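You operate a simulated robot arm through the tools that you are given. There is no shell and no other tool. Be economical: measure what you need, move in short steps, check, and stop when the job is done.

You run a simulated robot arm. Do the job below in one go: nothing can be reset, and whatever is moved stays where it is left.

Task
Door 7 is held open by a spacer block: clear it, reset and jog one station.
Fine: drive off first; put the block on the ledge, shut the door, press reset, drive on.

It is judged by the outcome, as a careful person would: the job done as asked, and still so three seconds after it is handed in. It fails if anything else is knocked over, pushed out of place, dropped, spilled or broken.

Robot
A 5-joint arm with a two-finger parallel gripper on a trunk, on a base that drives. Base frame: it is fixed to the floor where the robot stands at the start and does not move with it; the origin is under the middle of the robot, x ahead of it, y to its left, z up. Readings come in m, degrees, newtons and seconds.
It reaches about 1.134 m from its shoulder. Its first joint turns from -149.0 to 149.0 degrees. Places, roughly: drive switch [0.9, -0.1, 1.3]; ledge under door 7 [0.8, 0.3, 0.7]; number seven door [0.6, 0.4, 1.4]; orange spacer block (5x4x8 cm) [1, 0.1, 1]; reset key [0.9, -0.1, 1]. Payload 1.57 kg.
The TCP is the grasp point between the finger pads, 0.03 m short of the fingertips. In the tool frame z runs along the fingers and y along their closing line. The gripper opens to 0.11 m. The fingers are 0.024 m wide and 0.012 m thick; the gripper's body (0.048 by 0.112 m) begins 0.078 m behind the TCP.
Orientation is that of the tool frame in the base frame, as [roll, pitch, yaw] about the fixed x, y, z axes, in that order (R = Rz(yaw) Ry(pitch) Rx(roll)). With the fingers straight down and closing along the base's y, the tool's x points along the base's -x, its y along +y and its z along -z.

Tools
- The arm moves only by the tool arm_command. Its argument "series" is a list that holds one entry, the list of rows, each a list of 7 numbers: the turn, a rotation vector about the tool's x, y, z in degrees, then the shift along the tool's x, y, z in m, then the gripper command, from -1 (shut) to 1 (fully open), values between in proportion. In form: [[[wx, wy, wz, dx, dy, dz, grip], ...]]. A call has 1 to 12 rows; each row shifts and turns the commanded pose from where the row before left it, along the tool's axes as they then stand. Each row takes 0.2 s and may step no farther than 0.05 m and 8.6 degrees from the row before; otherwise, or with a gripper value out of range, the whole call is refused. A pose out of reach is approached as far as the arm can. The call stops where the force on the tool passes 90 N (or 10 N more than at its start, if that is more) or the arm is blocked; 0.2 s more then pass. The fingers move at their own pace (about 0.153 m/s each) and stop on an object; they squeeze with about 39 N. The grip force told is the motor's: it shows also when the fingers shut on nothing. Time passes only in rows, and 0.2 s behind the last, so rows that do not move let the fingers close. It gives the time, the measured TCP pose, the force on the tool (base axes), the opening and the grip force at its end, in the units of the frame above (readings bear some noise), with the torque about the TCP (base axes, N m) and any sound that the robot's microphone picked up, and new pictures: "views" is both (left out), scene, wrist or none.
- Cameras (640 x 400 px; columns grow to the right, rows downward): "scene" is now at [0.0257, 0.1791, 1.7057]; the picture's right is [0.10, -0.99, 0.00], its down [-0.80, -0.08, -0.59] and it looks along [0.59, 0.06, -0.81] (base axes); focal length 274 px, centre (320, 200). "wrist" rides on the gripper at [0.07, 0.016, -0.141] in the tool frame; the picture's right is [-0.23, 0.97, 0.00], its down [-0.86, -0.20, -0.48] and it looks along [-0.47, -0.11, 0.88] (tool axes); focal length 222 px, centre (320, 200). There is no depth. A picture from a camera that has moved, and an enlarged one, comes with that camera's place and axes in the base frame and with its lens.
- raise_lower(by): slides the trunk up (or, below 0, down) by that many m; the arm and the scene camera ride with it, the base frame stays. It gives what a move gives, with no picture.
- steer(legs): drives the robot by 1 to 6 legs, each [ahead, turn to the left] in m and degrees, along the robot's own axes; the way and the turn of a leg run together, so that a leg with both is an arc; at most 1.5 m and 180 degrees a leg. The arm and the cameras ride along, it lands a little off, and it stops where it bumps. It gives what a move gives, and a new picture of the scene camera.
- pan_tilt(pan, tilt): turns the head with the scene camera to pan (to the left, within 155 degrees either way) and tilt (down, from -29 to 69), counted from straight ahead of the robot. It gives what a move gives, and a new picture of the scene camera.
- enlarge(camera, box): a new picture of the part [left, top, right, bottom] of that camera's present view, enlarged. It takes no simulated time.
- close_job(): hands the job in; it is judged then, once.

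Go step by step. Nothing tells you exact positions but the pictures and the camera data: compare them with the known pose of the tool, close in by small moves and look again before you grip or let go. The budget is 120 turns and 260 pictures, counting those below and the enlarged ones. Unless the task says otherwise, let go and move clear before handing in, and close with one line.

The tools are called as name(argument=value, ...) on one line, values as JSON. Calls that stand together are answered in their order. arm_command: Moves the arm, as the interface text tells. Its arguments: {"type":"object","properties":{"series":{"type":"array"},"views":{"type":"string","enum":["both","scene","wrist","none"]}},"required":["series"]} The other tools are called the same way: raise_lower (by) slides the trunk up or down; steer (legs) drives the base; pan_tilt (pan, tilt) turns the head that bears the scene camera; enlarge (camera, box) takes an enlarged picture of a part of a camera's view; close_job () hands the job in.

At the start:

```text
clock: 0.0
eef_pos: [0.7409, -0.3431, 0.9991]
ee_rot: [180.0, -0.1, 180.0]
force: [0.4, -0.9, -0.3]
wrist_torque: [0.0, 0.01, 0.01]
grip_width: 0.1102
gripper_force: 0.1
trunk travel left (down, up): [-0.733, 0.237]
robot x, y, heading: [0.0035, 0.0013, -0.1]
head pan, tilt: [6.0, 53.7]
```

scene: 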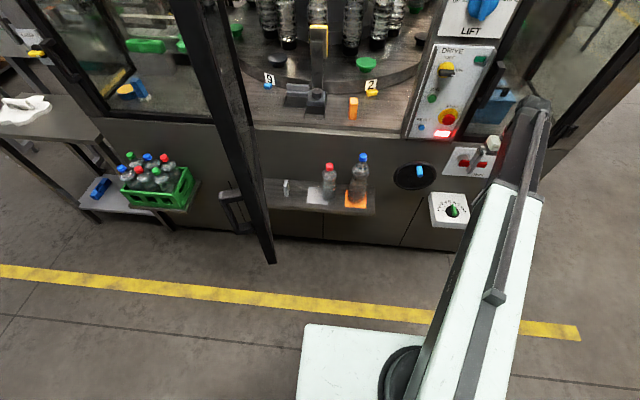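
wrist: 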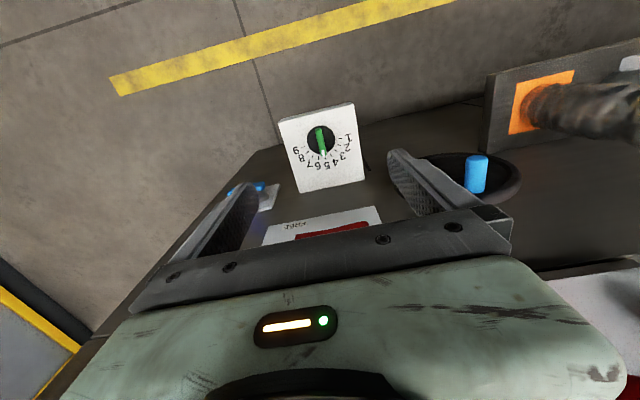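

I see a bottling machine with an open door, a control panel to the right, and an orange block at the sill. I'll look closer at the panel and the door first.

enlarge(camera="scene", box=[390, 0, 540, 240])

enlarge(camera="scene", box=[180, 0, 420, 150])

pan_tilt(pan=6, tilt=25)

```text
1.67 times, centred on (465, 120) of scene
camera zoom: at [0.0257, 0.1791, 1.7057], right [0.1, -0.99, 0.0], down [-0.8, -0.08, -0.59], along [0.59, 0.06, -0.81], focal length 457 px, centre (78, 333)
```

zoom: 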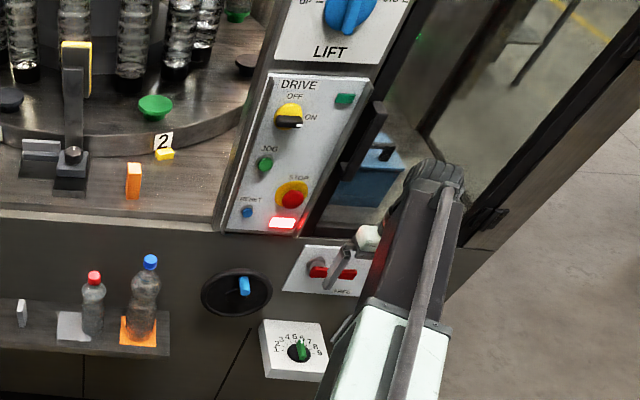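

```text
2.67 times, centred on (300, 75) of scene
camera zoom: at [0.0257, 0.1791, 1.7057], right [0.1, -0.99, 0.0], down [-0.8, -0.08, -0.59], along [0.59, 0.06, -0.81], focal length 732 px, centre (373, 533)
```

zoom: 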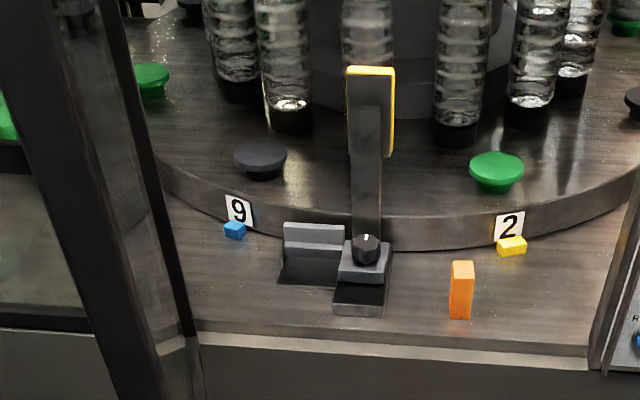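

```text
clock: 0.9
eef_pos: [0.7426, -0.3421, 0.9998]
ee_rot: [180.0, -0.1, 180.0]
force: [-0.3, 0.8, -0.3]
wrist_torque: [0.01, 0.0, 0.0]
grip_width: 0.11
gripper_force: 0.1
trunk travel left (down, up): [-0.733, 0.237]
robot x, y, heading: [0.0028, -0.0002, -0.1]
head pan, tilt: [6.0, 25.0]
camera scene: at [0.0444, 0.181, 1.748], right [0.1, -0.99, 0.0], down [-0.42, -0.04, -0.91], along [0.9, 0.09, -0.42], focal length 274 px, centre (320, 200)
```

scene: 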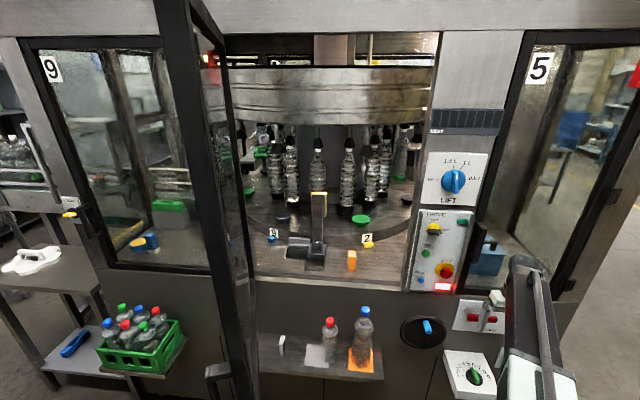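

The drive knob, jog, stop and reset sit on the sloped panel. I'll enlarge it to read the states.

enlarge(camera="scene", box=[400, 140, 500, 300])

enlarge(camera="scene", box=[220, 180, 420, 390])

pan_tilt(pan=20, tilt=5)

```text
2.50 times, centred on (450, 220) of scene
camera zoom: at [0.0444, 0.181, 1.748], right [0.1, -0.99, 0.0], down [-0.42, -0.04, -0.91], along [0.9, 0.09, -0.42], focal length 686 px, centre (-5, 150)
```

zoom: 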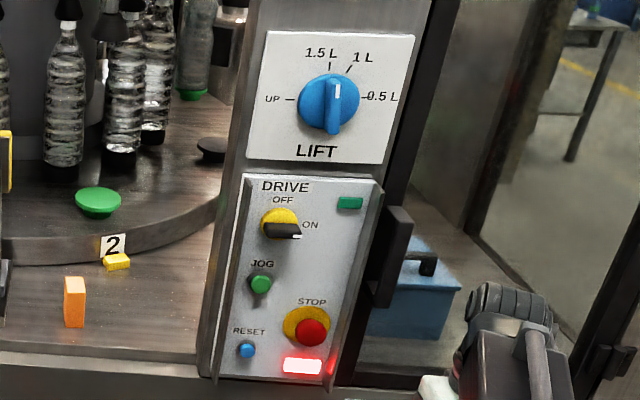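

```text
1.90 times, centred on (320, 285) of scene
camera zoom: at [0.0444, 0.181, 1.748], right [0.1, -0.99, 0.0], down [-0.42, -0.04, -0.91], along [0.9, 0.09, -0.42], focal length 522 px, centre (320, 38)
```

zoom: 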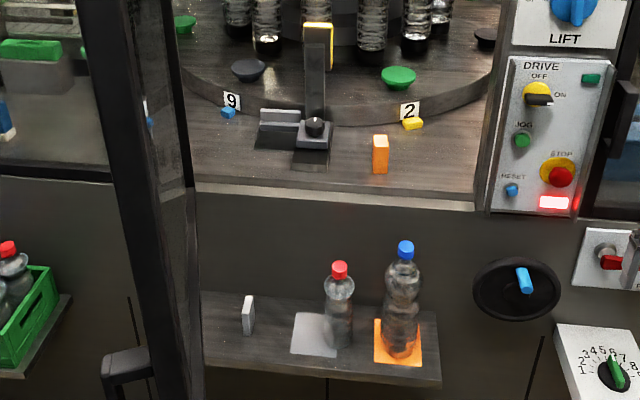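

```text
clock: 1.8
eef_pos: [0.7411, -0.3421, 1.0009]
ee_rot: [-179.9, -0.1, -180.0]
force: [0.6, -0.2, 1.6]
wrist_torque: [0.04, 0.01, -0.01]
grip_width: 0.11
gripper_force: 0.0
trunk travel left (down, up): [-0.733, 0.237]
robot x, y, heading: [0.0012, -0.0003, 0.0]
head pan, tilt: [20.0, 5.0]
camera scene: at [0.0391, 0.2028, 1.7805], right [0.34, -0.94, 0.0], down [-0.08, -0.03, -1.0], along [0.94, 0.34, -0.09], focal length 274 px, centre (320, 200)
```

scene: 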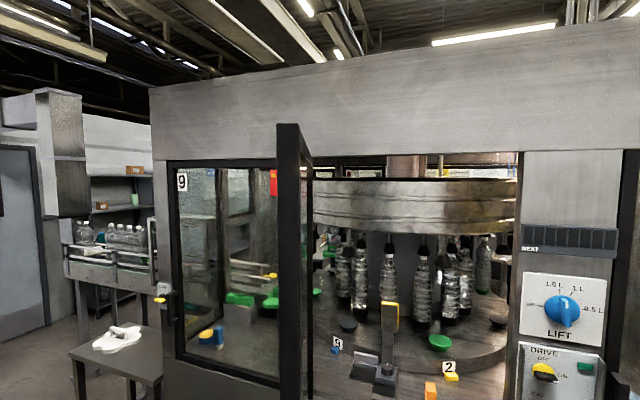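

The drive knob is at ON, roughly (0.86,-0.11,1.28). The door is hinged on the left, and the block is near (1.0,0.14,0.97 base). I'll bring the tool back in front of the panel, then pitch it level.

arm_command(series=[[[0, 0, 0, 0.0156, 0.028, -0.0278, 0], [0, 0, 0, 0.0156, 0.028, -0.0278, 0], [0, 0, 0, 0.0156, 0.028, -0.0278, 0], [0, 0, 0, 0.0156, 0.028, -0.0278, 0], [0, 0, 0, 0.0156, 0.028, -0.0278, 0], [0, 0, 0, 0.0156, 0.028, -0.0278, 0], [0, 0, 0, 0.0156, 0.028, -0.0278, 0], [0, 0, 0, 0.0156, 0.028, -0.0278, 0], [0, 0, 8, 0.0156, 0.028, -0.0278, 0]]], views="none")

arm_command(series=[[[0, -8.2, 0, 0, 0, 0, 0], [0, -8.2, 0, 0, 0, 0, 0], [0, -8.2, 0, 0, 0, 0, 0], [0, -8.2, 0, 0, 0, 0, 0], [0, -8.2, 0, 0, 0, 0, 0], [0, -8.2, 0, 0, 0, 0, 0], [0, -8.2, 0, 0, 0, 0, 0], [0, -8.2, 0, 0, 0, 0, 0], [0, -8.2, 0, 0, 0, 0, 0], [0, -8.2, 0, 0, 0, 0, 0], [0, -8, 0, 0, 0, 0, 0]]])

pan_tilt(pan=-5, tilt=30)

```text
clock: 3.8
eef_pos: [0.6041, -0.0908, 1.0002]
ee_rot: [-180.0, 0.0, 171.9]
force: [-0.1, -0.2, -0.2]
wrist_torque: [0.03, 0.01, -0.01]
grip_width: 0.0547
gripper_force: 0.0
out of reach, approached as far as the arm can: row 1, 2, 3, 4, 5, 6, 7, 8, 9
trunk travel left (down, up): [-0.733, 0.237]
robot x, y, heading: [-0.0023, 0.0019, 0.2]
head pan, tilt: [20.0, 5.0]
```

```text
clock: 6.2
eef_pos: [0.8014, -0.122, 1.2257]
ee_rot: [-180.0, 87.2, 172.5]
force: [0.2, -0.6, 0.2]
wrist_torque: [-0.06, 0.04, -0.05]
grip_width: 0.0551
gripper_force: 0.1
out of reach, approached as far as the arm can: row 2, 3, 4, 5, 6, 7, 8, 9, 10, 11
trunk travel left (down, up): [-0.733, 0.237]
robot x, y, heading: [-0.0026, 0.0007, 0.4]
head pan, tilt: [20.0, 5.0]
camera scene: at [0.039, 0.2028, 1.7805], right [0.34, -0.94, 0.0], down [-0.08, -0.03, -1.0], along [0.94, 0.34, -0.09], focal length 274 px, centre (320, 200)
camera wrist: at [0.6613, -0.0877, 1.1637], right [0.14, 0.96, 0.23], down [-0.46, -0.14, 0.88], along [0.88, -0.23, 0.42], focal length 222 px, centre (320, 200)
```

scene: 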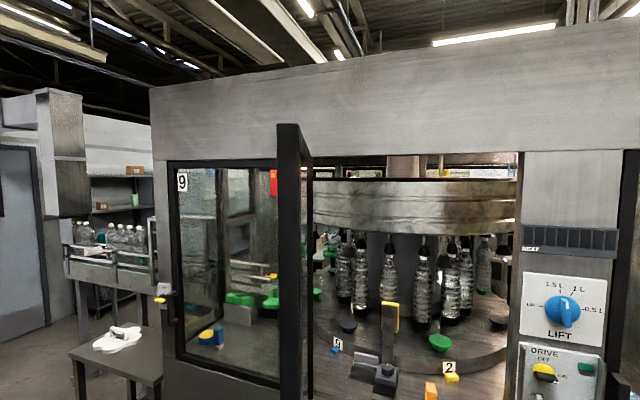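
wrist: 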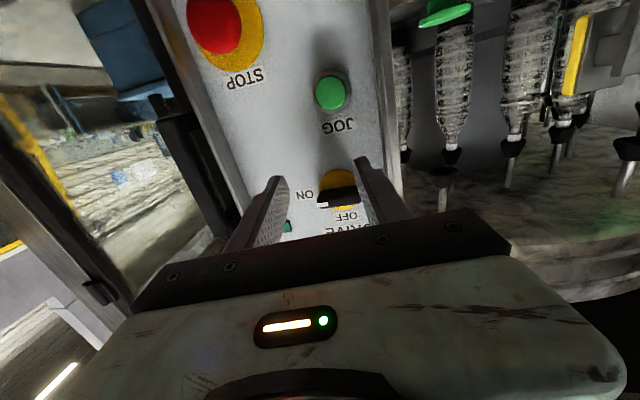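

```text
clock: 7.0
eef_pos: [0.8009, -0.1227, 1.2257]
ee_rot: [179.8, 87.0, 172.3]
force: [0.2, -0.2, 0.2]
wrist_torque: [0.01, 0.01, 0.01]
grip_width: 0.0551
gripper_force: 0.0
trunk travel left (down, up): [-0.733, 0.237]
robot x, y, heading: [-0.0027, 0.0004, -0.0]
head pan, tilt: [-5.0, 30.0]
camera scene: at [0.0428, 0.1636, 1.7402], right [-0.09, -1.0, 0.0], down [-0.5, 0.04, -0.87], along [0.86, -0.07, -0.5], focal length 274 px, centre (320, 200)
```

scene: 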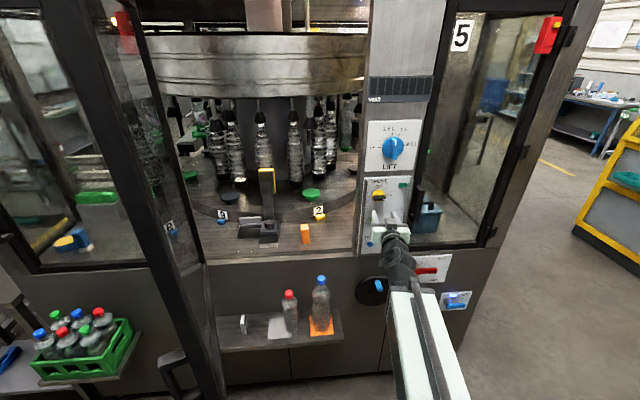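

The tool is level in front of the panel, and triangulating puts the knob bar at about (0.882,-0.121,1.261). I'll raise the trunk to its height and spin the fingers so they close vertically.

raise_lower(by=0.037)

arm_command(series=[[[0, 0, 8.4, 0, 0, 0, 0], [0, 0, 8.4, 0, 0, 0, 0]]], views="none")

```text
clock: 7.9
eef_pos: [0.8024, -0.1215, 1.2627]
ee_rot: [179.9, 87.1, 172.3]
force: [0.8, 0.3, -0.5]
wrist_torque: [-0.01, -0.01, 0.01]
grip_width: 0.0551
gripper_force: 0.0
trunk travel left (down, up): [-0.77, 0.2]
robot x, y, heading: [0.0004, 0.0008, 0.0]
head pan, tilt: [-5.0, 30.0]
```

```text
clock: 8.5
eef_pos: [0.8007, -0.1217, 1.2626]
ee_rot: [100.1, 72.7, 92.3]
force: [1.1, -0.8, 1.7]
wrist_torque: [0.01, 0.03, -0.02]
grip_width: 0.0552
gripper_force: 0.1
trunk travel left (down, up): [-0.77, 0.2]
robot x, y, heading: [-0.0024, -0.0018, -0.1]
head pan, tilt: [-5.0, 30.0]
```

Commands start from the present pose, so this works well. I'll finish the quarter spin and look.

arm_command(series=[[[0, 0, 8.2, 0, 0, 0, 0], [0, 0, 8.2, 0, 0, 0, 0], [0, 0, 8.2, 0, 0, 0, 0], [0, 0, 8.2, 0, 0, 0, 0], [0, 0, 8.2, 0, 0, 0, 0], [0, 0, 8.2, 0, 0, 0, 0], [0, 0, 8.2, 0, 0, 0, 0], [0, 0, 8.2, 0, 0, 0, 0], [0, 0, 8.0, 0, 0, 0, 0]]])

```text
clock: 10.5
eef_pos: [0.8024, -0.1224, 1.261]
ee_rot: [93.0, -0.5, 82.5]
force: [0.7, 0.0, -0.3]
wrist_torque: [-0.02, 0.02, 0.02]
grip_width: 0.0551
gripper_force: 0.1
trunk travel left (down, up): [-0.77, 0.2]
robot x, y, heading: [0.0037, -0.0017, 0.0]
head pan, tilt: [-5.0, 30.0]
camera scene: at [0.0428, 0.1635, 1.7771], right [-0.09, -1.0, 0.0], down [-0.5, 0.04, -0.87], along [0.86, -0.08, -0.5], focal length 274 px, centre (320, 200)
camera wrist: at [0.6726, -0.035, 1.2871], right [0.02, -0.24, 0.97], down [-0.6, -0.78, -0.18], along [0.8, -0.57, -0.16], focal length 222 px, centre (320, 200)
```

scene: 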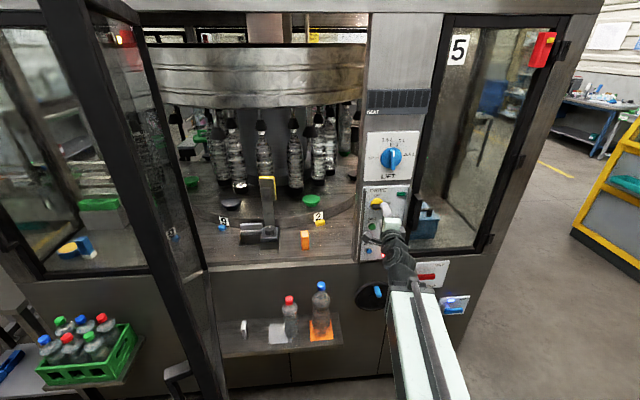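
wrist: 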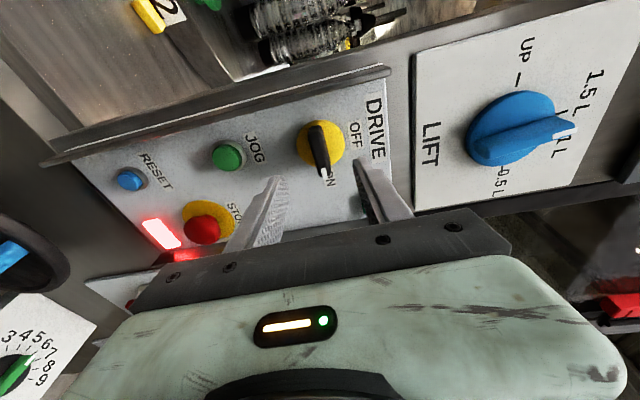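

The fingers straddle the bar's height and its pivot is at about (0.882,-0.121,1.259). I'll advance 6 cm and check before closing.

arm_command(series=[[[0, 0, 0, 0.003, 0, 0.02, 0], [0, 0, 0, 0.003, 0, 0.02, 0], [0, 0, 0, 0.002, 0, 0.018, 0]]])

```text
clock: 11.3
eef_pos: [0.8544, -0.1225, 1.2634]
ee_rot: [92.8, -0.4, 82.5]
force: [-36.5, 0.0, -5.8]
wrist_torque: [-0.1, -0.92, 0.29]
grip_width: 0.0489
gripper_force: 0.1
trunk travel left (down, up): [-0.77, 0.2]
robot x, y, heading: [-0.0039, -0.001, -0.0]
head pan, tilt: [-5.0, 30.0]
camera scene: at [0.0365, 0.1635, 1.7771], right [-0.09, -1.0, 0.0], down [-0.49, 0.04, -0.87], along [0.86, -0.08, -0.5], focal length 274 px, centre (320, 200)
camera wrist: at [0.7253, -0.0347, 1.2892], right [0.02, -0.24, 0.97], down [-0.6, -0.78, -0.18], along [0.8, -0.57, -0.16], focal length 222 px, centre (320, 200)
```

scene: 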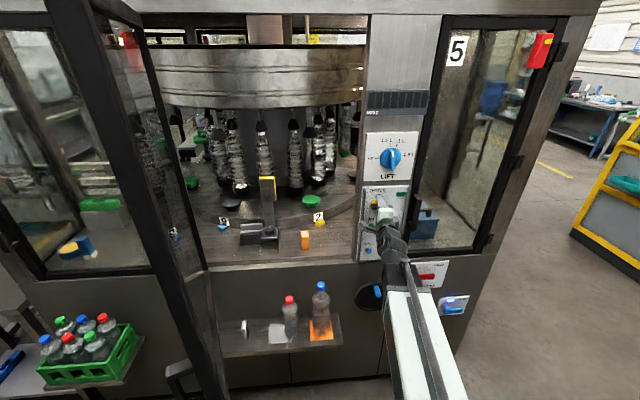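
wrist: 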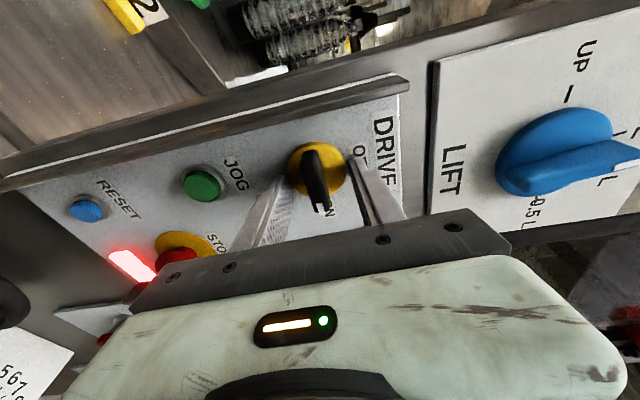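

The fingertips touched the panel face (x≈0.885), with the bar between them. I'll back off 6 mm, shift slightly to the left, and close.

arm_command(series=[[[0, 0, 0, 0.006, -0.002, -0.006, 0], [0, 0, 0, 0, 0, 0, -0.5], [0, 0, 0, 0, 0, 0, -1], [0, 0, 0, 0, 0, 0, -1]]])

```text
clock: 12.3
eef_pos: [0.8529, -0.1155, 1.2644]
ee_rot: [92.9, -0.4, 82.6]
force: [8.0, -7.4, 23.3]
wrist_torque: [-0.04, -0.55, 0.29]
grip_width: 0.0456
gripper_force: 45.0
out of reach, approached as far as the arm can: row 1
trunk travel left (down, up): [-0.77, 0.2]
robot x, y, heading: [-0.0013, 0.0003, -0.1]
head pan, tilt: [-5.0, 30.0]
camera scene: at [0.0409, 0.1626, 1.7775], right [-0.09, -1.0, 0.0], down [-0.5, 0.04, -0.87], along [0.86, -0.08, -0.5], focal length 274 px, centre (320, 200)
camera wrist: at [0.725, -0.0285, 1.2881], right [0.02, -0.24, 0.97], down [-0.6, -0.78, -0.18], along [0.8, -0.58, -0.16], focal length 222 px, centre (320, 200)
```

scene: 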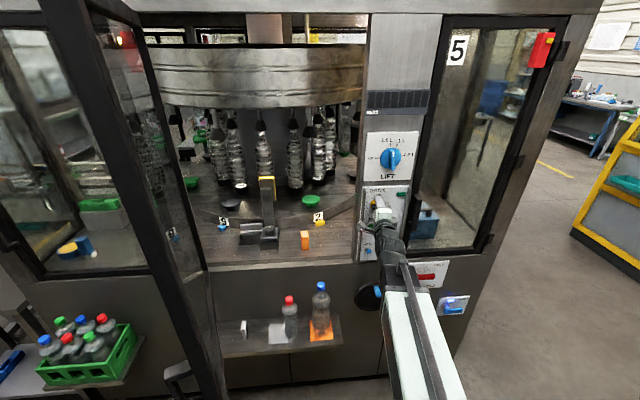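
wrist: 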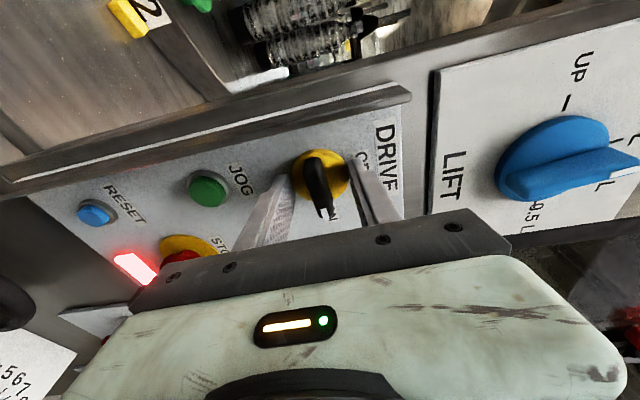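

The width of 4.6 cm means the fingers have closed on the yellow collar, not the bar. I'll open, back off about 1.5 cm and close on the bar only.

arm_command(series=[[[0, 0, 0, 0, 0, 0, 0], [0, 0, 0, 0, 0, 0, 0], [0, 0, 0, 0, -0.004, -0.015, 0], [0, 0, 0, 0, 0, 0, -0.5], [0, 0, 0, 0, 0, 0, -1], [0, 0, 0, 0, 0, 0, -1], [0, 0, 0, 0, 0, 0, -1]]], views="wrist")

```text
clock: 13.9
eef_pos: [0.8396, -0.1117, 1.2626]
ee_rot: [93.0, -0.4, 82.5]
force: [18.3, -0.2, 25.4]
wrist_torque: [-0.49, -0.92, 0.57]
grip_width: 0.0138
gripper_force: 29.2
out of reach, approached as far as the arm can: row 3
trunk travel left (down, up): [-0.77, 0.2]
robot x, y, heading: [0.0012, -0.003, 0.1]
head pan, tilt: [-5.0, 30.0]
camera wrist: at [0.7109, -0.0247, 1.2873], right [0.02, -0.24, 0.97], down [-0.6, -0.78, -0.18], along [0.8, -0.58, -0.16], focal length 222 px, centre (320, 200)
```

wrist: 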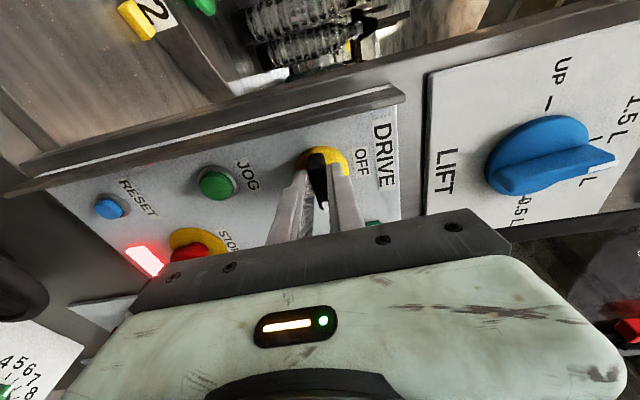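

The fingers hold the bar now (1.4 cm). I'll turn it counter-clockwise toward OFF.

arm_command(series=[[[0, 0, -8.3, 0, 0, 0, -1], [0, 0, -8.3, 0, 0, 0, -1], [0, 0, -8.3, 0, 0, 0, -1], [0, 0, -8.3, 0, 0, 0, -1], [0, 0, -8.3, 0, 0, 0, -1], [0, 0, -8.3, 0, 0, 0, -1], [0, 0, -8.3, 0, 0, 0, -1], [0, 0, -8.3, 0, 0, 0, -1], [0, 0, -8.3, 0, 0, 0, -1], [0, 0, -8.3, 0, 0, 0, -1], [0, 0, -8.3, 0, 0, 0, -1]]])

```text
clock: 16.3
eef_pos: [0.8399, -0.1171, 1.2623]
ee_rot: [-164.7, 87.0, -172.3]
force: [-3.9, -19.5, -7.6]
wrist_torque: [0.55, -0.52, -0.07]
grip_width: 0.0149
gripper_force: 31.1
trunk travel left (down, up): [-0.77, 0.2]
robot x, y, heading: [-0.0012, 0.0018, 0.1]
head pan, tilt: [-5.0, 30.0]
camera scene: at [0.0432, 0.1598, 1.7777], right [-0.09, -1.0, 0.0], down [-0.5, 0.05, -0.87], along [0.86, -0.07, -0.5], focal length 274 px, centre (320, 200)
camera wrist: at [0.6997, -0.0826, 1.2003], right [0.14, 0.97, 0.21], down [-0.45, -0.13, 0.88], along [0.88, -0.22, 0.42], focal length 222 px, centre (320, 200)
```

scene: 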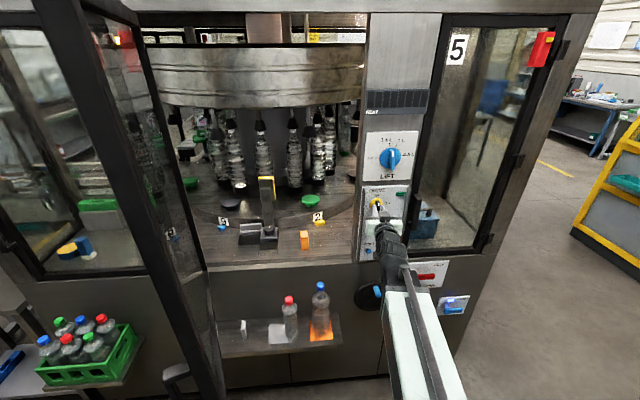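
wrist: 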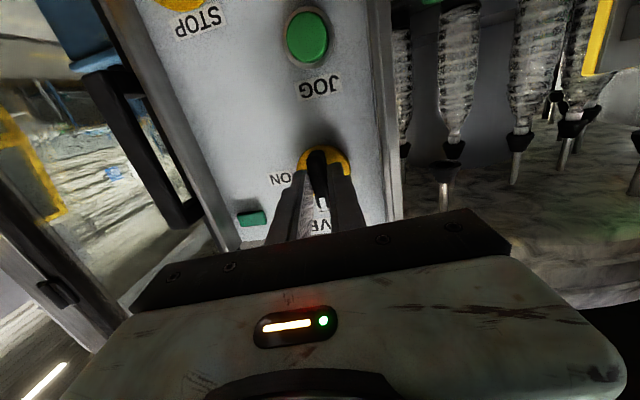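

The knob appears vertical now (OFF). I'll release, back off and verify.

arm_command(series=[[[0, 0, 0, 0, 0, 0, -0.4], [0, 0, 0, 0, 0, 0, -0.2], [0, 0, 0, 0, 0, -0.015, -0.2], [0, 0, 0, 0, 0, -0.02, -0.2]]])

enlarge(camera="scene", box=[350, 110, 450, 270])

```text
clock: 17.3
eef_pos: [0.8053, -0.1097, 1.2632]
ee_rot: [-162.2, 87.0, -169.7]
force: [0.4, 0.7, -0.6]
wrist_torque: [0.01, -0.01, 0.02]
grip_width: 0.044
gripper_force: 0.0
trunk travel left (down, up): [-0.77, 0.2]
robot x, y, heading: [0.0008, -0.0009, 0.0]
head pan, tilt: [-5.0, 30.0]
camera scene: at [0.0426, 0.1635, 1.7772], right [-0.09, -1.0, 0.0], down [-0.5, 0.04, -0.87], along [0.86, -0.08, -0.5], focal length 274 px, centre (320, 200)
camera wrist: at [0.6644, -0.0755, 1.2006], right [0.14, 0.97, 0.21], down [-0.46, -0.13, 0.88], along [0.88, -0.22, 0.42], focal length 222 px, centre (320, 200)
```

scene: 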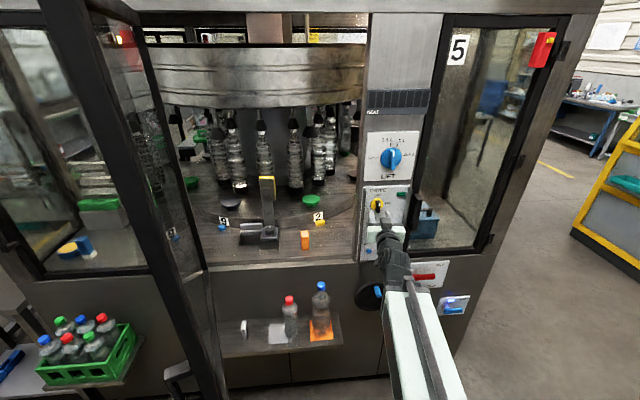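
wrist: 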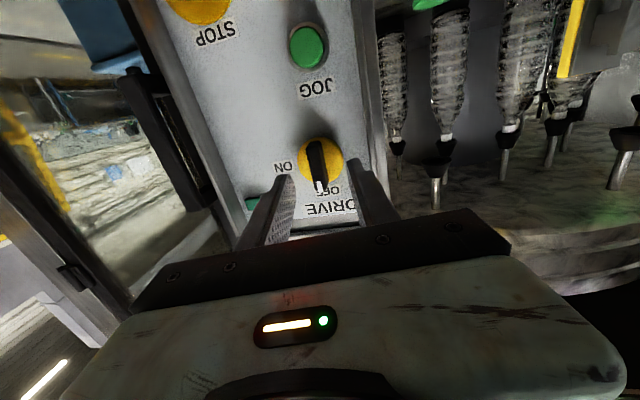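

```text
2.50 times, centred on (400, 190) of scene
camera zoom: at [0.0426, 0.1635, 1.7772], right [-0.09, -1.0, 0.0], down [-0.5, 0.04, -0.87], along [0.86, -0.08, -0.5], focal length 686 px, centre (120, 225)
```

zoom: 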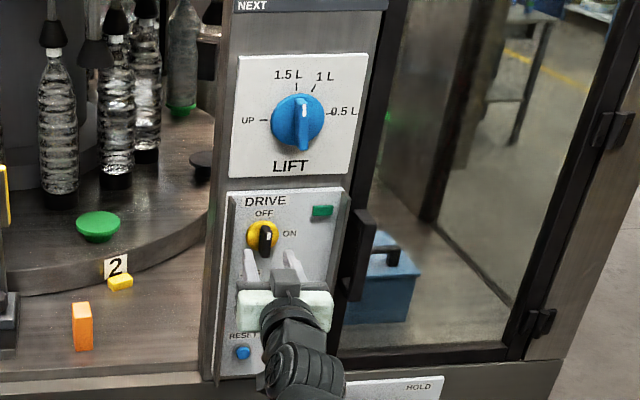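

The drive is OFF. Next the block: I'll swing the tool left to face it at a safe height, then lower the trunk.

arm_command(series=[[[-2.7, 0, 0, 0, 0.039, 0, 0.2], [-2.7, 0, 0, 0, 0.039, 0, 0.6], [-2.7, 0, 0, 0, 0.039, 0, 0.6], [-2.7, 0, 0, 0, 0.039, 0, 0.6], [-2.7, 0, 0, 0, 0.039, 0, 0.6], [-2.7, 0, 0, 0, 0.039, 0, 0.6]]], views="none")

raise_lower(by=-0.2)

arm_command(series=[[[0, 0, 0, 0, 0, 0, 0.6]]])

```text
clock: 18.7
eef_pos: [0.8049, 0.1267, 1.2611]
ee_rot: [-179.6, 86.9, -170.8]
force: [0.1, -0.3, 0.5]
wrist_torque: [0.0, -0.01, 0.01]
grip_width: 0.0881
gripper_force: 0.0
trunk travel left (down, up): [-0.77, 0.2]
robot x, y, heading: [0.0004, -0.0022, 0.0]
head pan, tilt: [-5.0, 30.0]
```

```text
clock: 20.8
eef_pos: [0.8063, 0.1257, 1.061]
ee_rot: [-179.6, 86.7, -171.0]
force: [0.4, -0.3, -0.4]
wrist_torque: [-0.03, 0.0, -0.02]
grip_width: 0.0881
gripper_force: 0.2
trunk travel left (down, up): [-0.57, 0.4]
robot x, y, heading: [-0.0028, 0.001, -0.2]
head pan, tilt: [-5.0, 30.0]
```

```text
clock: 21.2
eef_pos: [0.8059, 0.1266, 1.0629]
ee_rot: [-179.6, 86.8, -170.8]
force: [-0.3, 0.6, 0.0]
wrist_torque: [0.0, 0.02, 0.0]
grip_width: 0.0879
gripper_force: 0.1
trunk travel left (down, up): [-0.57, 0.4]
robot x, y, heading: [-0.0015, -0.0006, -0.1]
head pan, tilt: [-5.0, 30.0]
camera scene: at [0.0428, 0.1636, 1.5772], right [-0.09, -1.0, 0.0], down [-0.5, 0.04, -0.87], along [0.86, -0.08, -0.5], focal length 274 px, centre (320, 200)
camera wrist: at [0.6609, 0.1199, 1.0002], right [-0.14, 0.96, 0.23], down [-0.39, -0.26, 0.88], along [0.91, 0.03, 0.42], focal length 222 px, centre (320, 200)
```

scene: 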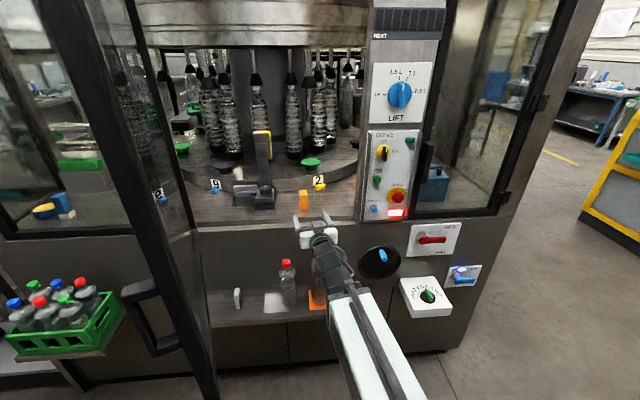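
wrist: 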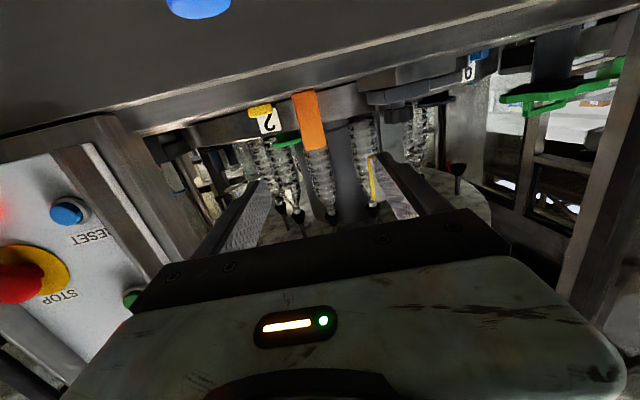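

I can see the block from both cameras. I'll enlarge both for a precise fix.

enlarge(camera="scene", box=[240, 160, 360, 250])

enlarge(camera="wrist", box=[230, 60, 390, 180])

```text
4.44 times, centred on (300, 205) of scene
camera zoom: at [0.0428, 0.1636, 1.5772], right [-0.09, -1.0, 0.0], down [-0.5, 0.04, -0.87], along [0.86, -0.08, -0.5], focal length 1219 px, centre (409, 178)
```

zoom: 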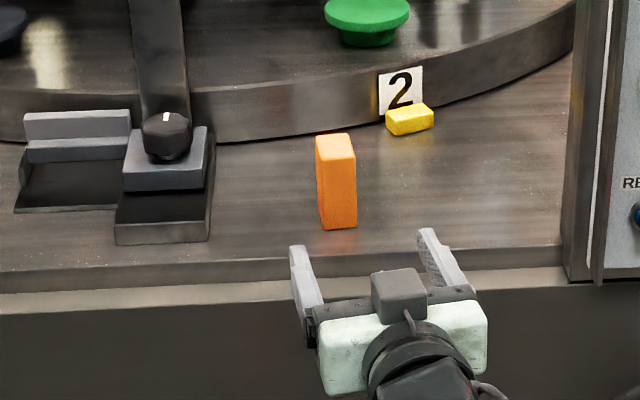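

```text
3.33 times, centred on (310, 120) of wrist
camera zoom: at [0.6609, 0.1199, 1.0002], right [-0.14, 0.96, 0.23], down [-0.39, -0.26, 0.88], along [0.91, 0.03, 0.42], focal length 740 px, centre (353, 467)
```

zoom: 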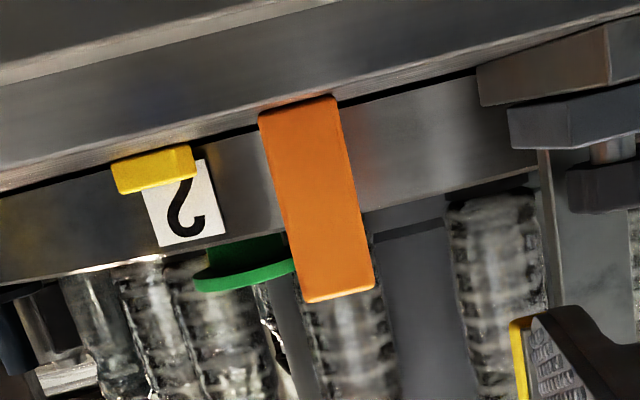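

The block's front face is at x≈0.98–1.0, y≈0.145, with its base at z≈0.985. The wrist camera hangs under the gripper, so I'll spin it 180° to put it on top and clear of the sill and ledge.

arm_command(series=[[[0, 0, 8.2, 0, 0, 0, 0.6], [0, 0, 8.2, 0, 0, 0, 0.6], [0, 0, 8.2, 0, 0, 0, 0.6], [0, 0, 8.2, 0, 0, 0, 0.6], [0, 0, 8.2, 0, 0, 0, 0.6], [0, 0, 8.2, 0, 0, 0, 0.6], [0, 0, 8.2, 0, 0, 0, 0.6], [0, 0, 8.2, 0, 0, 0, 0.6], [0, 0, 8.2, 0, 0, 0, 0.6], [0, 0, 8.2, 0, 0, 0, 0.6], [0, 0, 8.2, 0, 0, 0, 0.6]]], views="none")

arm_command(series=[[[0, 0, 8.2, 0, 0, 0, 0.6], [0, 0, 8.2, 0, 0, 0, 0.6], [0, 0, 8.2, 0, 0, 0, 0.6], [0, 0, 8.2, 0, 0, 0, 0.6], [0, 0, 8.2, 0, 0, 0, 0.6], [0, 0, 8.2, 0, 0, 0, 0.6], [0, 0, 8.2, 0, 0, 0, 0.6], [0, 0, 8.2, 0, 0, 0, 0.6], [0, 0, 8.2, 0, 0, 0, 0.6], [0, 0, 8.2, 0, 0, 0, 0.6], [0, 0, 7.8, 0, 0, 0, 0.6]]], views="wrist")

```text
clock: 23.6
eef_pos: [0.8055, 0.1256, 1.0612]
ee_rot: [93.1, -0.4, 98.9]
force: [-0.3, -0.6, -0.6]
wrist_torque: [-0.01, -0.05, 0.01]
grip_width: 0.0879
gripper_force: 0.1
trunk travel left (down, up): [-0.57, 0.4]
robot x, y, heading: [-0.0005, 0.0016, -0.1]
head pan, tilt: [-5.0, 30.0]
```

```text
clock: 26.0
eef_pos: [0.806, 0.1211, 1.0614]
ee_rot: [-177.7, -86.9, 7.1]
force: [0.4, 0.2, -0.2]
wrist_torque: [0.01, 0.01, 0.03]
grip_width: 0.0878
gripper_force: 0.1
out of reach, approached as far as the arm can: row 11
trunk travel left (down, up): [-0.57, 0.4]
robot x, y, heading: [0.0018, 0.0028, -0.1]
head pan, tilt: [-5.0, 30.0]
camera wrist: at [0.6743, 0.0828, 1.1395], right [0.15, -0.96, -0.23], down [-0.55, 0.11, -0.83], along [0.82, 0.25, -0.51], focal length 222 px, centre (320, 200)
```

wrist: 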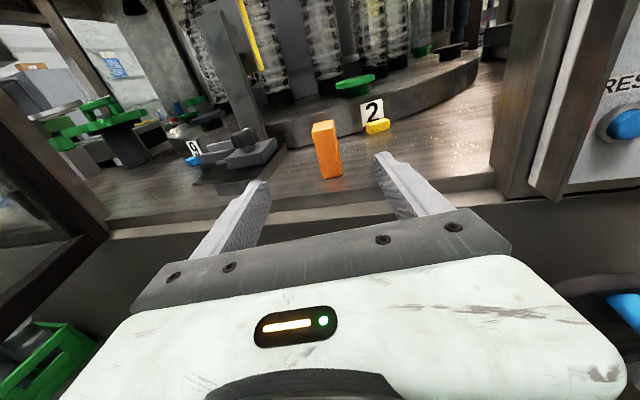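

The camera is now on top, and the block is dead ahead at about x 1.0, y 0.15. I'll lower 2 cm and advance with a check on the way.

raise_lower(by=-0.022)

arm_command(series=[[[0, 0, 0, 0, 0, 0.03, 0.6], [0, 0, 0, 0, 0, 0.03, 0.6], [0, 0, 0, 0, 0, 0.03, 0.6], [0, 0, 0, 0, 0, 0.03, 0.6]]])

```text
clock: 26.7
eef_pos: [0.806, 0.1218, 1.04]
ee_rot: [180.0, -86.9, 9.4]
force: [0.3, 0.4, -0.2]
wrist_torque: [0.0, -0.01, -0.02]
grip_width: 0.0881
gripper_force: 0.1
trunk travel left (down, up): [-0.548, 0.422]
robot x, y, heading: [0.0005, -0.0001, -0.0]
head pan, tilt: [-5.0, 30.0]
```

```text
clock: 27.7
eef_pos: [0.9245, 0.1396, 1.0386]
ee_rot: [179.9, -86.7, 9.5]
force: [-0.3, 0.4, 0.1]
wrist_torque: [-0.01, -0.02, -0.01]
grip_width: 0.0881
gripper_force: 0.0
out of reach, approached as far as the arm can: row 2, 4
trunk travel left (down, up): [-0.548, 0.422]
robot x, y, heading: [0.0009, 0.0011, 0.3]
head pan, tilt: [-5.0, 30.0]
camera scene: at [0.0427, 0.1636, 1.5551], right [-0.09, -1.0, 0.0], down [-0.5, 0.04, -0.87], along [0.86, -0.08, -0.5], focal length 274 px, centre (320, 200)
camera wrist: at [0.7919, 0.1014, 1.1172], right [0.15, -0.96, -0.23], down [-0.55, 0.11, -0.83], along [0.82, 0.25, -0.52], focal length 222 px, centre (320, 200)
```

scene: 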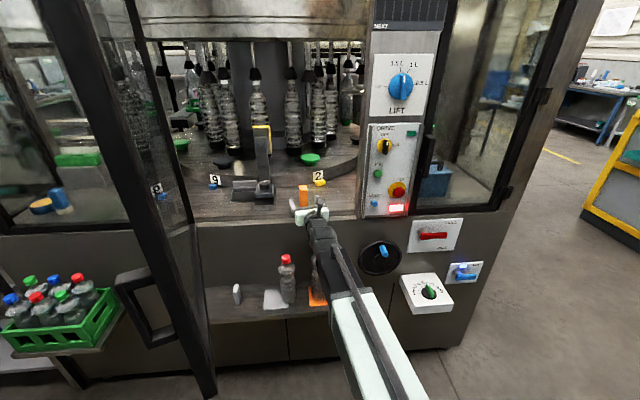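
wrist: 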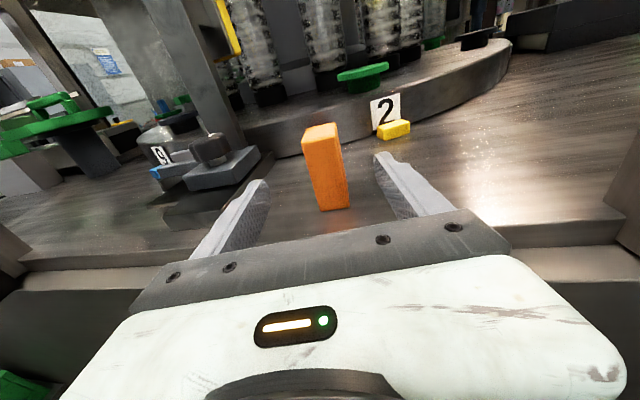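

The block is centred between the fingers. I'll advance the last 7 cm, slightly lower, and then close.

arm_command(series=[[[0, 0, 0, -0.006, 0.002, 0.026, 0.6], [0, 0, 0, -0.006, 0.002, 0.026, 0.6], [0, 0, 0, 0, 0.001, 0.022, 0.6]]])

```text
clock: 28.5
eef_pos: [0.9967, 0.1472, 1.0387]
ee_rot: [-180.0, -86.7, 9.4]
force: [-0.9, 0.4, -0.3]
wrist_torque: [-0.03, 0.01, 0.03]
grip_width: 0.0881
gripper_force: 0.0
out of reach, approached as far as the arm can: row 1, 2
trunk travel left (down, up): [-0.548, 0.422]
robot x, y, heading: [0.0009, -0.0003, 0.2]
head pan, tilt: [-5.0, 30.0]
camera scene: at [0.0428, 0.1635, 1.5551], right [-0.09, -1.0, 0.0], down [-0.5, 0.04, -0.87], along [0.86, -0.08, -0.5], focal length 274 px, centre (320, 200)
camera wrist: at [0.8654, 0.1093, 1.1172], right [0.15, -0.96, -0.23], down [-0.55, 0.11, -0.83], along [0.82, 0.25, -0.52], focal length 222 px, centre (320, 200)
```

scene: 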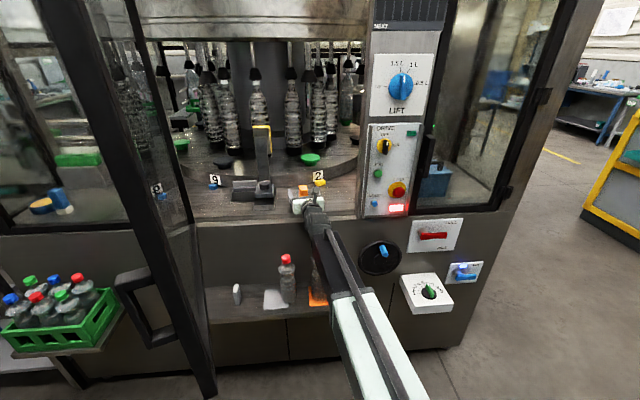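
wrist: 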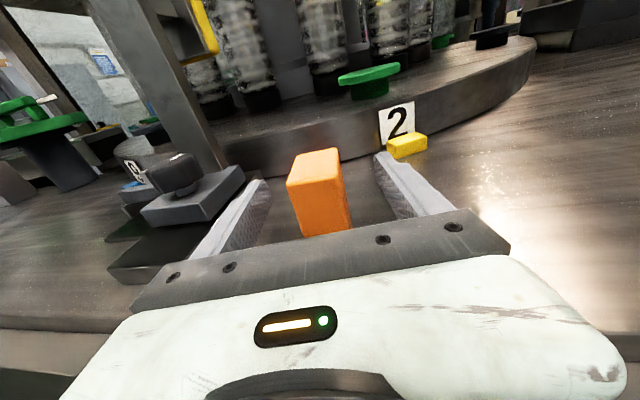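

The block is between the fingers. The arm won't go lower in this posture, so the trunk does it: 1 cm down, then close.

raise_lower(by=-0.01)

arm_command(series=[[[0, 0, 0, 0, 0, 0, 0.0], [0, 0, 0, 0, 0, 0, -0.4], [0, 0, 0, 0, 0, 0, -1], [0, 0, 0, 0, 0, 0, -1]]], views="wrist")

```text
clock: 29.1
eef_pos: [0.9972, 0.1477, 1.0296]
ee_rot: [179.9, -86.7, 9.5]
force: [0.2, 0.0, 0.0]
wrist_torque: [-0.02, 0.02, -0.01]
grip_width: 0.0876
gripper_force: 0.1
trunk travel left (down, up): [-0.538, 0.432]
robot x, y, heading: [-0.001, 0.0002, 0.1]
head pan, tilt: [-5.0, 30.0]
```

```text
clock: 30.1
eef_pos: [0.9955, 0.1484, 1.0302]
ee_rot: [179.9, -86.6, 9.5]
force: [0.3, 0.4, 0.6]
wrist_torque: [0.02, 0.01, 0.01]
grip_width: 0.0304
gripper_force: 38.9
trunk travel left (down, up): [-0.538, 0.432]
robot x, y, heading: [0.0018, 0.0017, -0.0]
head pan, tilt: [-5.0, 30.0]
camera wrist: at [0.865, 0.1093, 1.1072], right [0.15, -0.96, -0.23], down [-0.55, 0.11, -0.83], along [0.82, 0.25, -0.52], focal length 222 px, centre (320, 200)
```

wrist: 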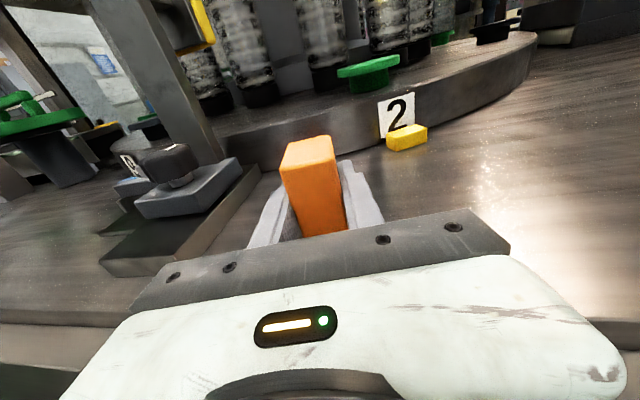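

The block is held. I'll lift it 6 cm and draw it out, then look at the ledge.

raise_lower(by=0.06)

arm_command(series=[[[0, 0, 0, 0, 0, -0.03, -1], [0, 0, 0, 0, 0, -0.03, -1], [0, 0, 0, 0, 0, -0.03, -1], [0, 0, 0, 0, 0, -0.03, -1], [0, 0, 0, 0, 0, -0.03, -1], [0, 0, 0, 0, 0, -0.03, -1]]], views="wrist")

pan_tilt(pan=8, tilt=48)

enlarge(camera="scene", box=[190, 130, 390, 255])

```text
clock: 31.1
eef_pos: [0.9972, 0.148, 1.0889]
ee_rot: [179.9, -86.7, 9.5]
force: [-0.3, -0.1, -1.6]
wrist_torque: [-0.03, 0.0, -0.01]
grip_width: 0.0306
gripper_force: 39.3
trunk travel left (down, up): [-0.598, 0.372]
robot x, y, heading: [-0.0008, 0.0024, 0.0]
head pan, tilt: [-5.0, 30.0]
```

```text
clock: 32.5
eef_pos: [0.8188, 0.1167, 1.09]
ee_rot: [-179.9, -86.8, 9.3]
force: [0.2, 1.0, -1.9]
wrist_torque: [0.0, -0.01, 0.02]
grip_width: 0.0303
gripper_force: 38.4
out of reach, approached as far as the arm can: row 3, 5
trunk travel left (down, up): [-0.598, 0.372]
robot x, y, heading: [0.001, 0.0031, 0.3]
head pan, tilt: [-5.0, 30.0]
camera wrist: at [0.6871, 0.0782, 1.1673], right [0.15, -0.96, -0.23], down [-0.55, 0.11, -0.83], along [0.82, 0.25, -0.51], focal length 222 px, centre (320, 200)
```

wrist: 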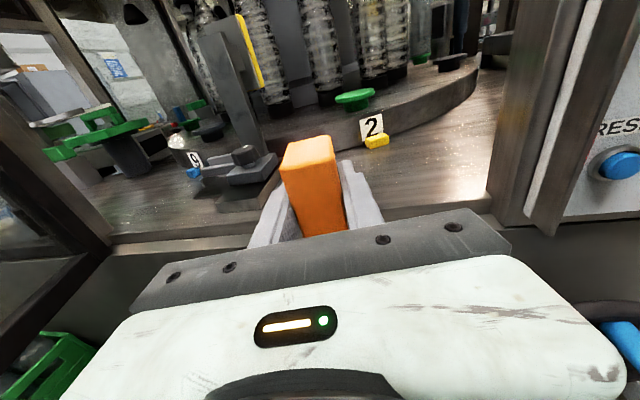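

```text
clock: 33.3
eef_pos: [0.82, 0.1169, 1.0889]
ee_rot: [179.9, -86.7, 9.4]
force: [-0.2, 0.7, -0.7]
wrist_torque: [-0.01, -0.01, -0.01]
grip_width: 0.0305
gripper_force: 39.1
trunk travel left (down, up): [-0.598, 0.372]
robot x, y, heading: [0.0007, 0.0018, -0.0]
head pan, tilt: [8.0, 48.0]
camera scene: at [0.0309, 0.1824, 1.5784], right [0.14, -0.99, 0.0], down [-0.74, -0.1, -0.67], along [0.66, 0.09, -0.74], focal length 274 px, centre (320, 200)
```

scene: 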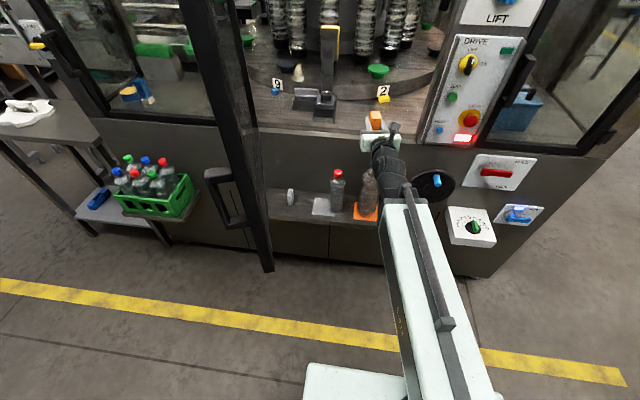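

```text
3.20 times, centred on (290, 192) of scene
camera zoom: at [0.0309, 0.1824, 1.5784], right [0.14, -0.99, 0.0], down [-0.74, -0.1, -0.67], along [0.66, 0.09, -0.74], focal length 878 px, centre (416, 224)
```

zoom: 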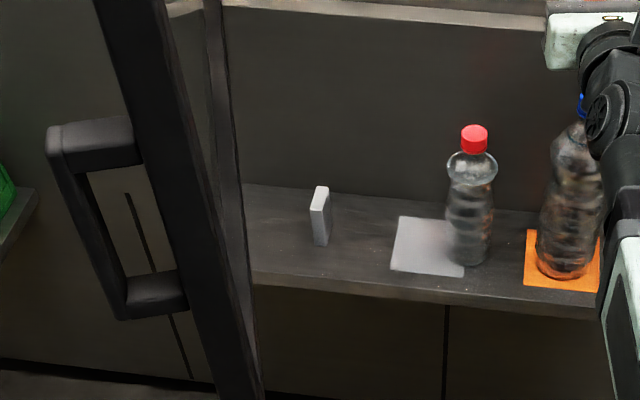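

The ledge is at about z 0.62, x 0.76–0.93. There is a free gap at y≈0.33–0.42 between the grey post and the grey pad, and I'll set the block there at about (0.83,0.37). First I'll drive back to clear the bottles, then lower and swing left under the door.

steer(legs=[[-0.22, 0]])

raise_lower(by=-0.36)

arm_command(series=[[[2.6, 0, 0, 0, -0.0375, 0, -1], [2.6, 0, 0, 0, -0.0375, 0, -1], [2.6, 0, 0, 0, -0.0375, 0, -1], [2.6, 0, 0, 0, -0.0375, 0, -1], [2.6, 0, 0, 0, -0.0375, 0, -1], [2.6, 0, 0, 0, -0.0375, 0, -1]]])

```text
clock: 35.0
eef_pos: [0.5997, 0.1166, 1.0895]
ee_rot: [179.9, -86.8, 9.5]
force: [0.1, 0.2, -1.5]
wrist_torque: [-0.02, 0.0, 0.0]
grip_width: 0.0307
gripper_force: 39.0
trunk travel left (down, up): [-0.598, 0.372]
robot x, y, heading: [-0.2193, -0.0006, -0.3]
head pan, tilt: [8.0, 48.0]
camera scene: at [-0.1894, 0.1824, 1.5783], right [0.14, -0.99, 0.0], down [-0.74, -0.1, -0.67], along [0.66, 0.09, -0.74], focal length 274 px, centre (320, 200)
```

scene: 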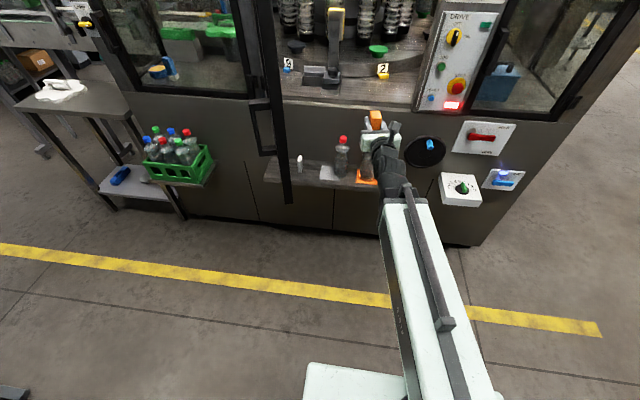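

```text
clock: 38.5
eef_pos: [0.5987, 0.1158, 0.7284]
ee_rot: [179.9, -86.8, 9.4]
force: [-0.5, -0.2, -1.0]
wrist_torque: [0.02, 0.02, 0.02]
grip_width: 0.0306
gripper_force: 39.5
trunk travel left (down, up): [-0.238, 0.732]
robot x, y, heading: [-0.2266, -0.0016, 0.2]
head pan, tilt: [8.0, 48.0]
```

```text
clock: 39.9
eef_pos: [0.5399, 0.3347, 0.7302]
ee_rot: [-163.3, -87.0, 8.8]
force: [0.2, -0.4, -1.7]
wrist_torque: [0.03, -0.05, 0.01]
grip_width: 0.0308
gripper_force: 39.4
trunk travel left (down, up): [-0.238, 0.732]
robot x, y, heading: [-0.2217, 0.0028, 0.2]
head pan, tilt: [8.0, 48.0]
camera scene: at [-0.1897, 0.1823, 1.2183], right [0.14, -0.99, 0.0], down [-0.74, -0.1, -0.67], along [0.66, 0.09, -0.74], focal length 274 px, centre (320, 200)
camera wrist: at [0.4243, 0.2593, 0.8076], right [0.41, -0.88, -0.24], down [-0.56, -0.03, -0.83], along [0.72, 0.47, -0.51], focal length 222 px, centre (320, 200)
```

scene: 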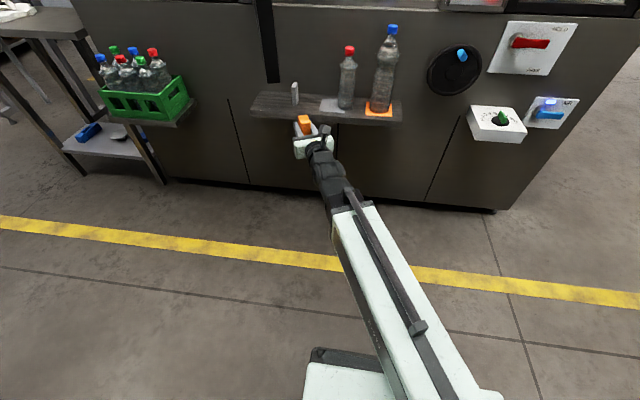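
wrist: 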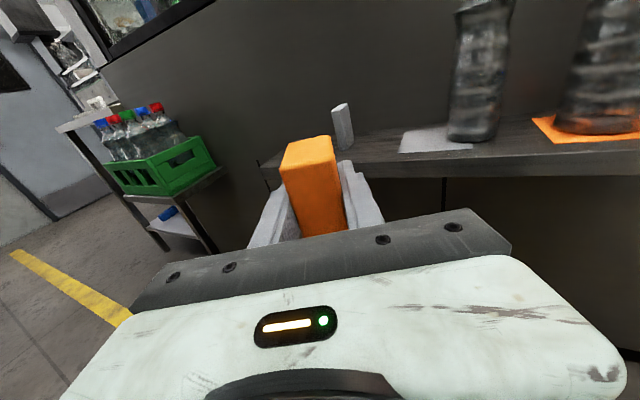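

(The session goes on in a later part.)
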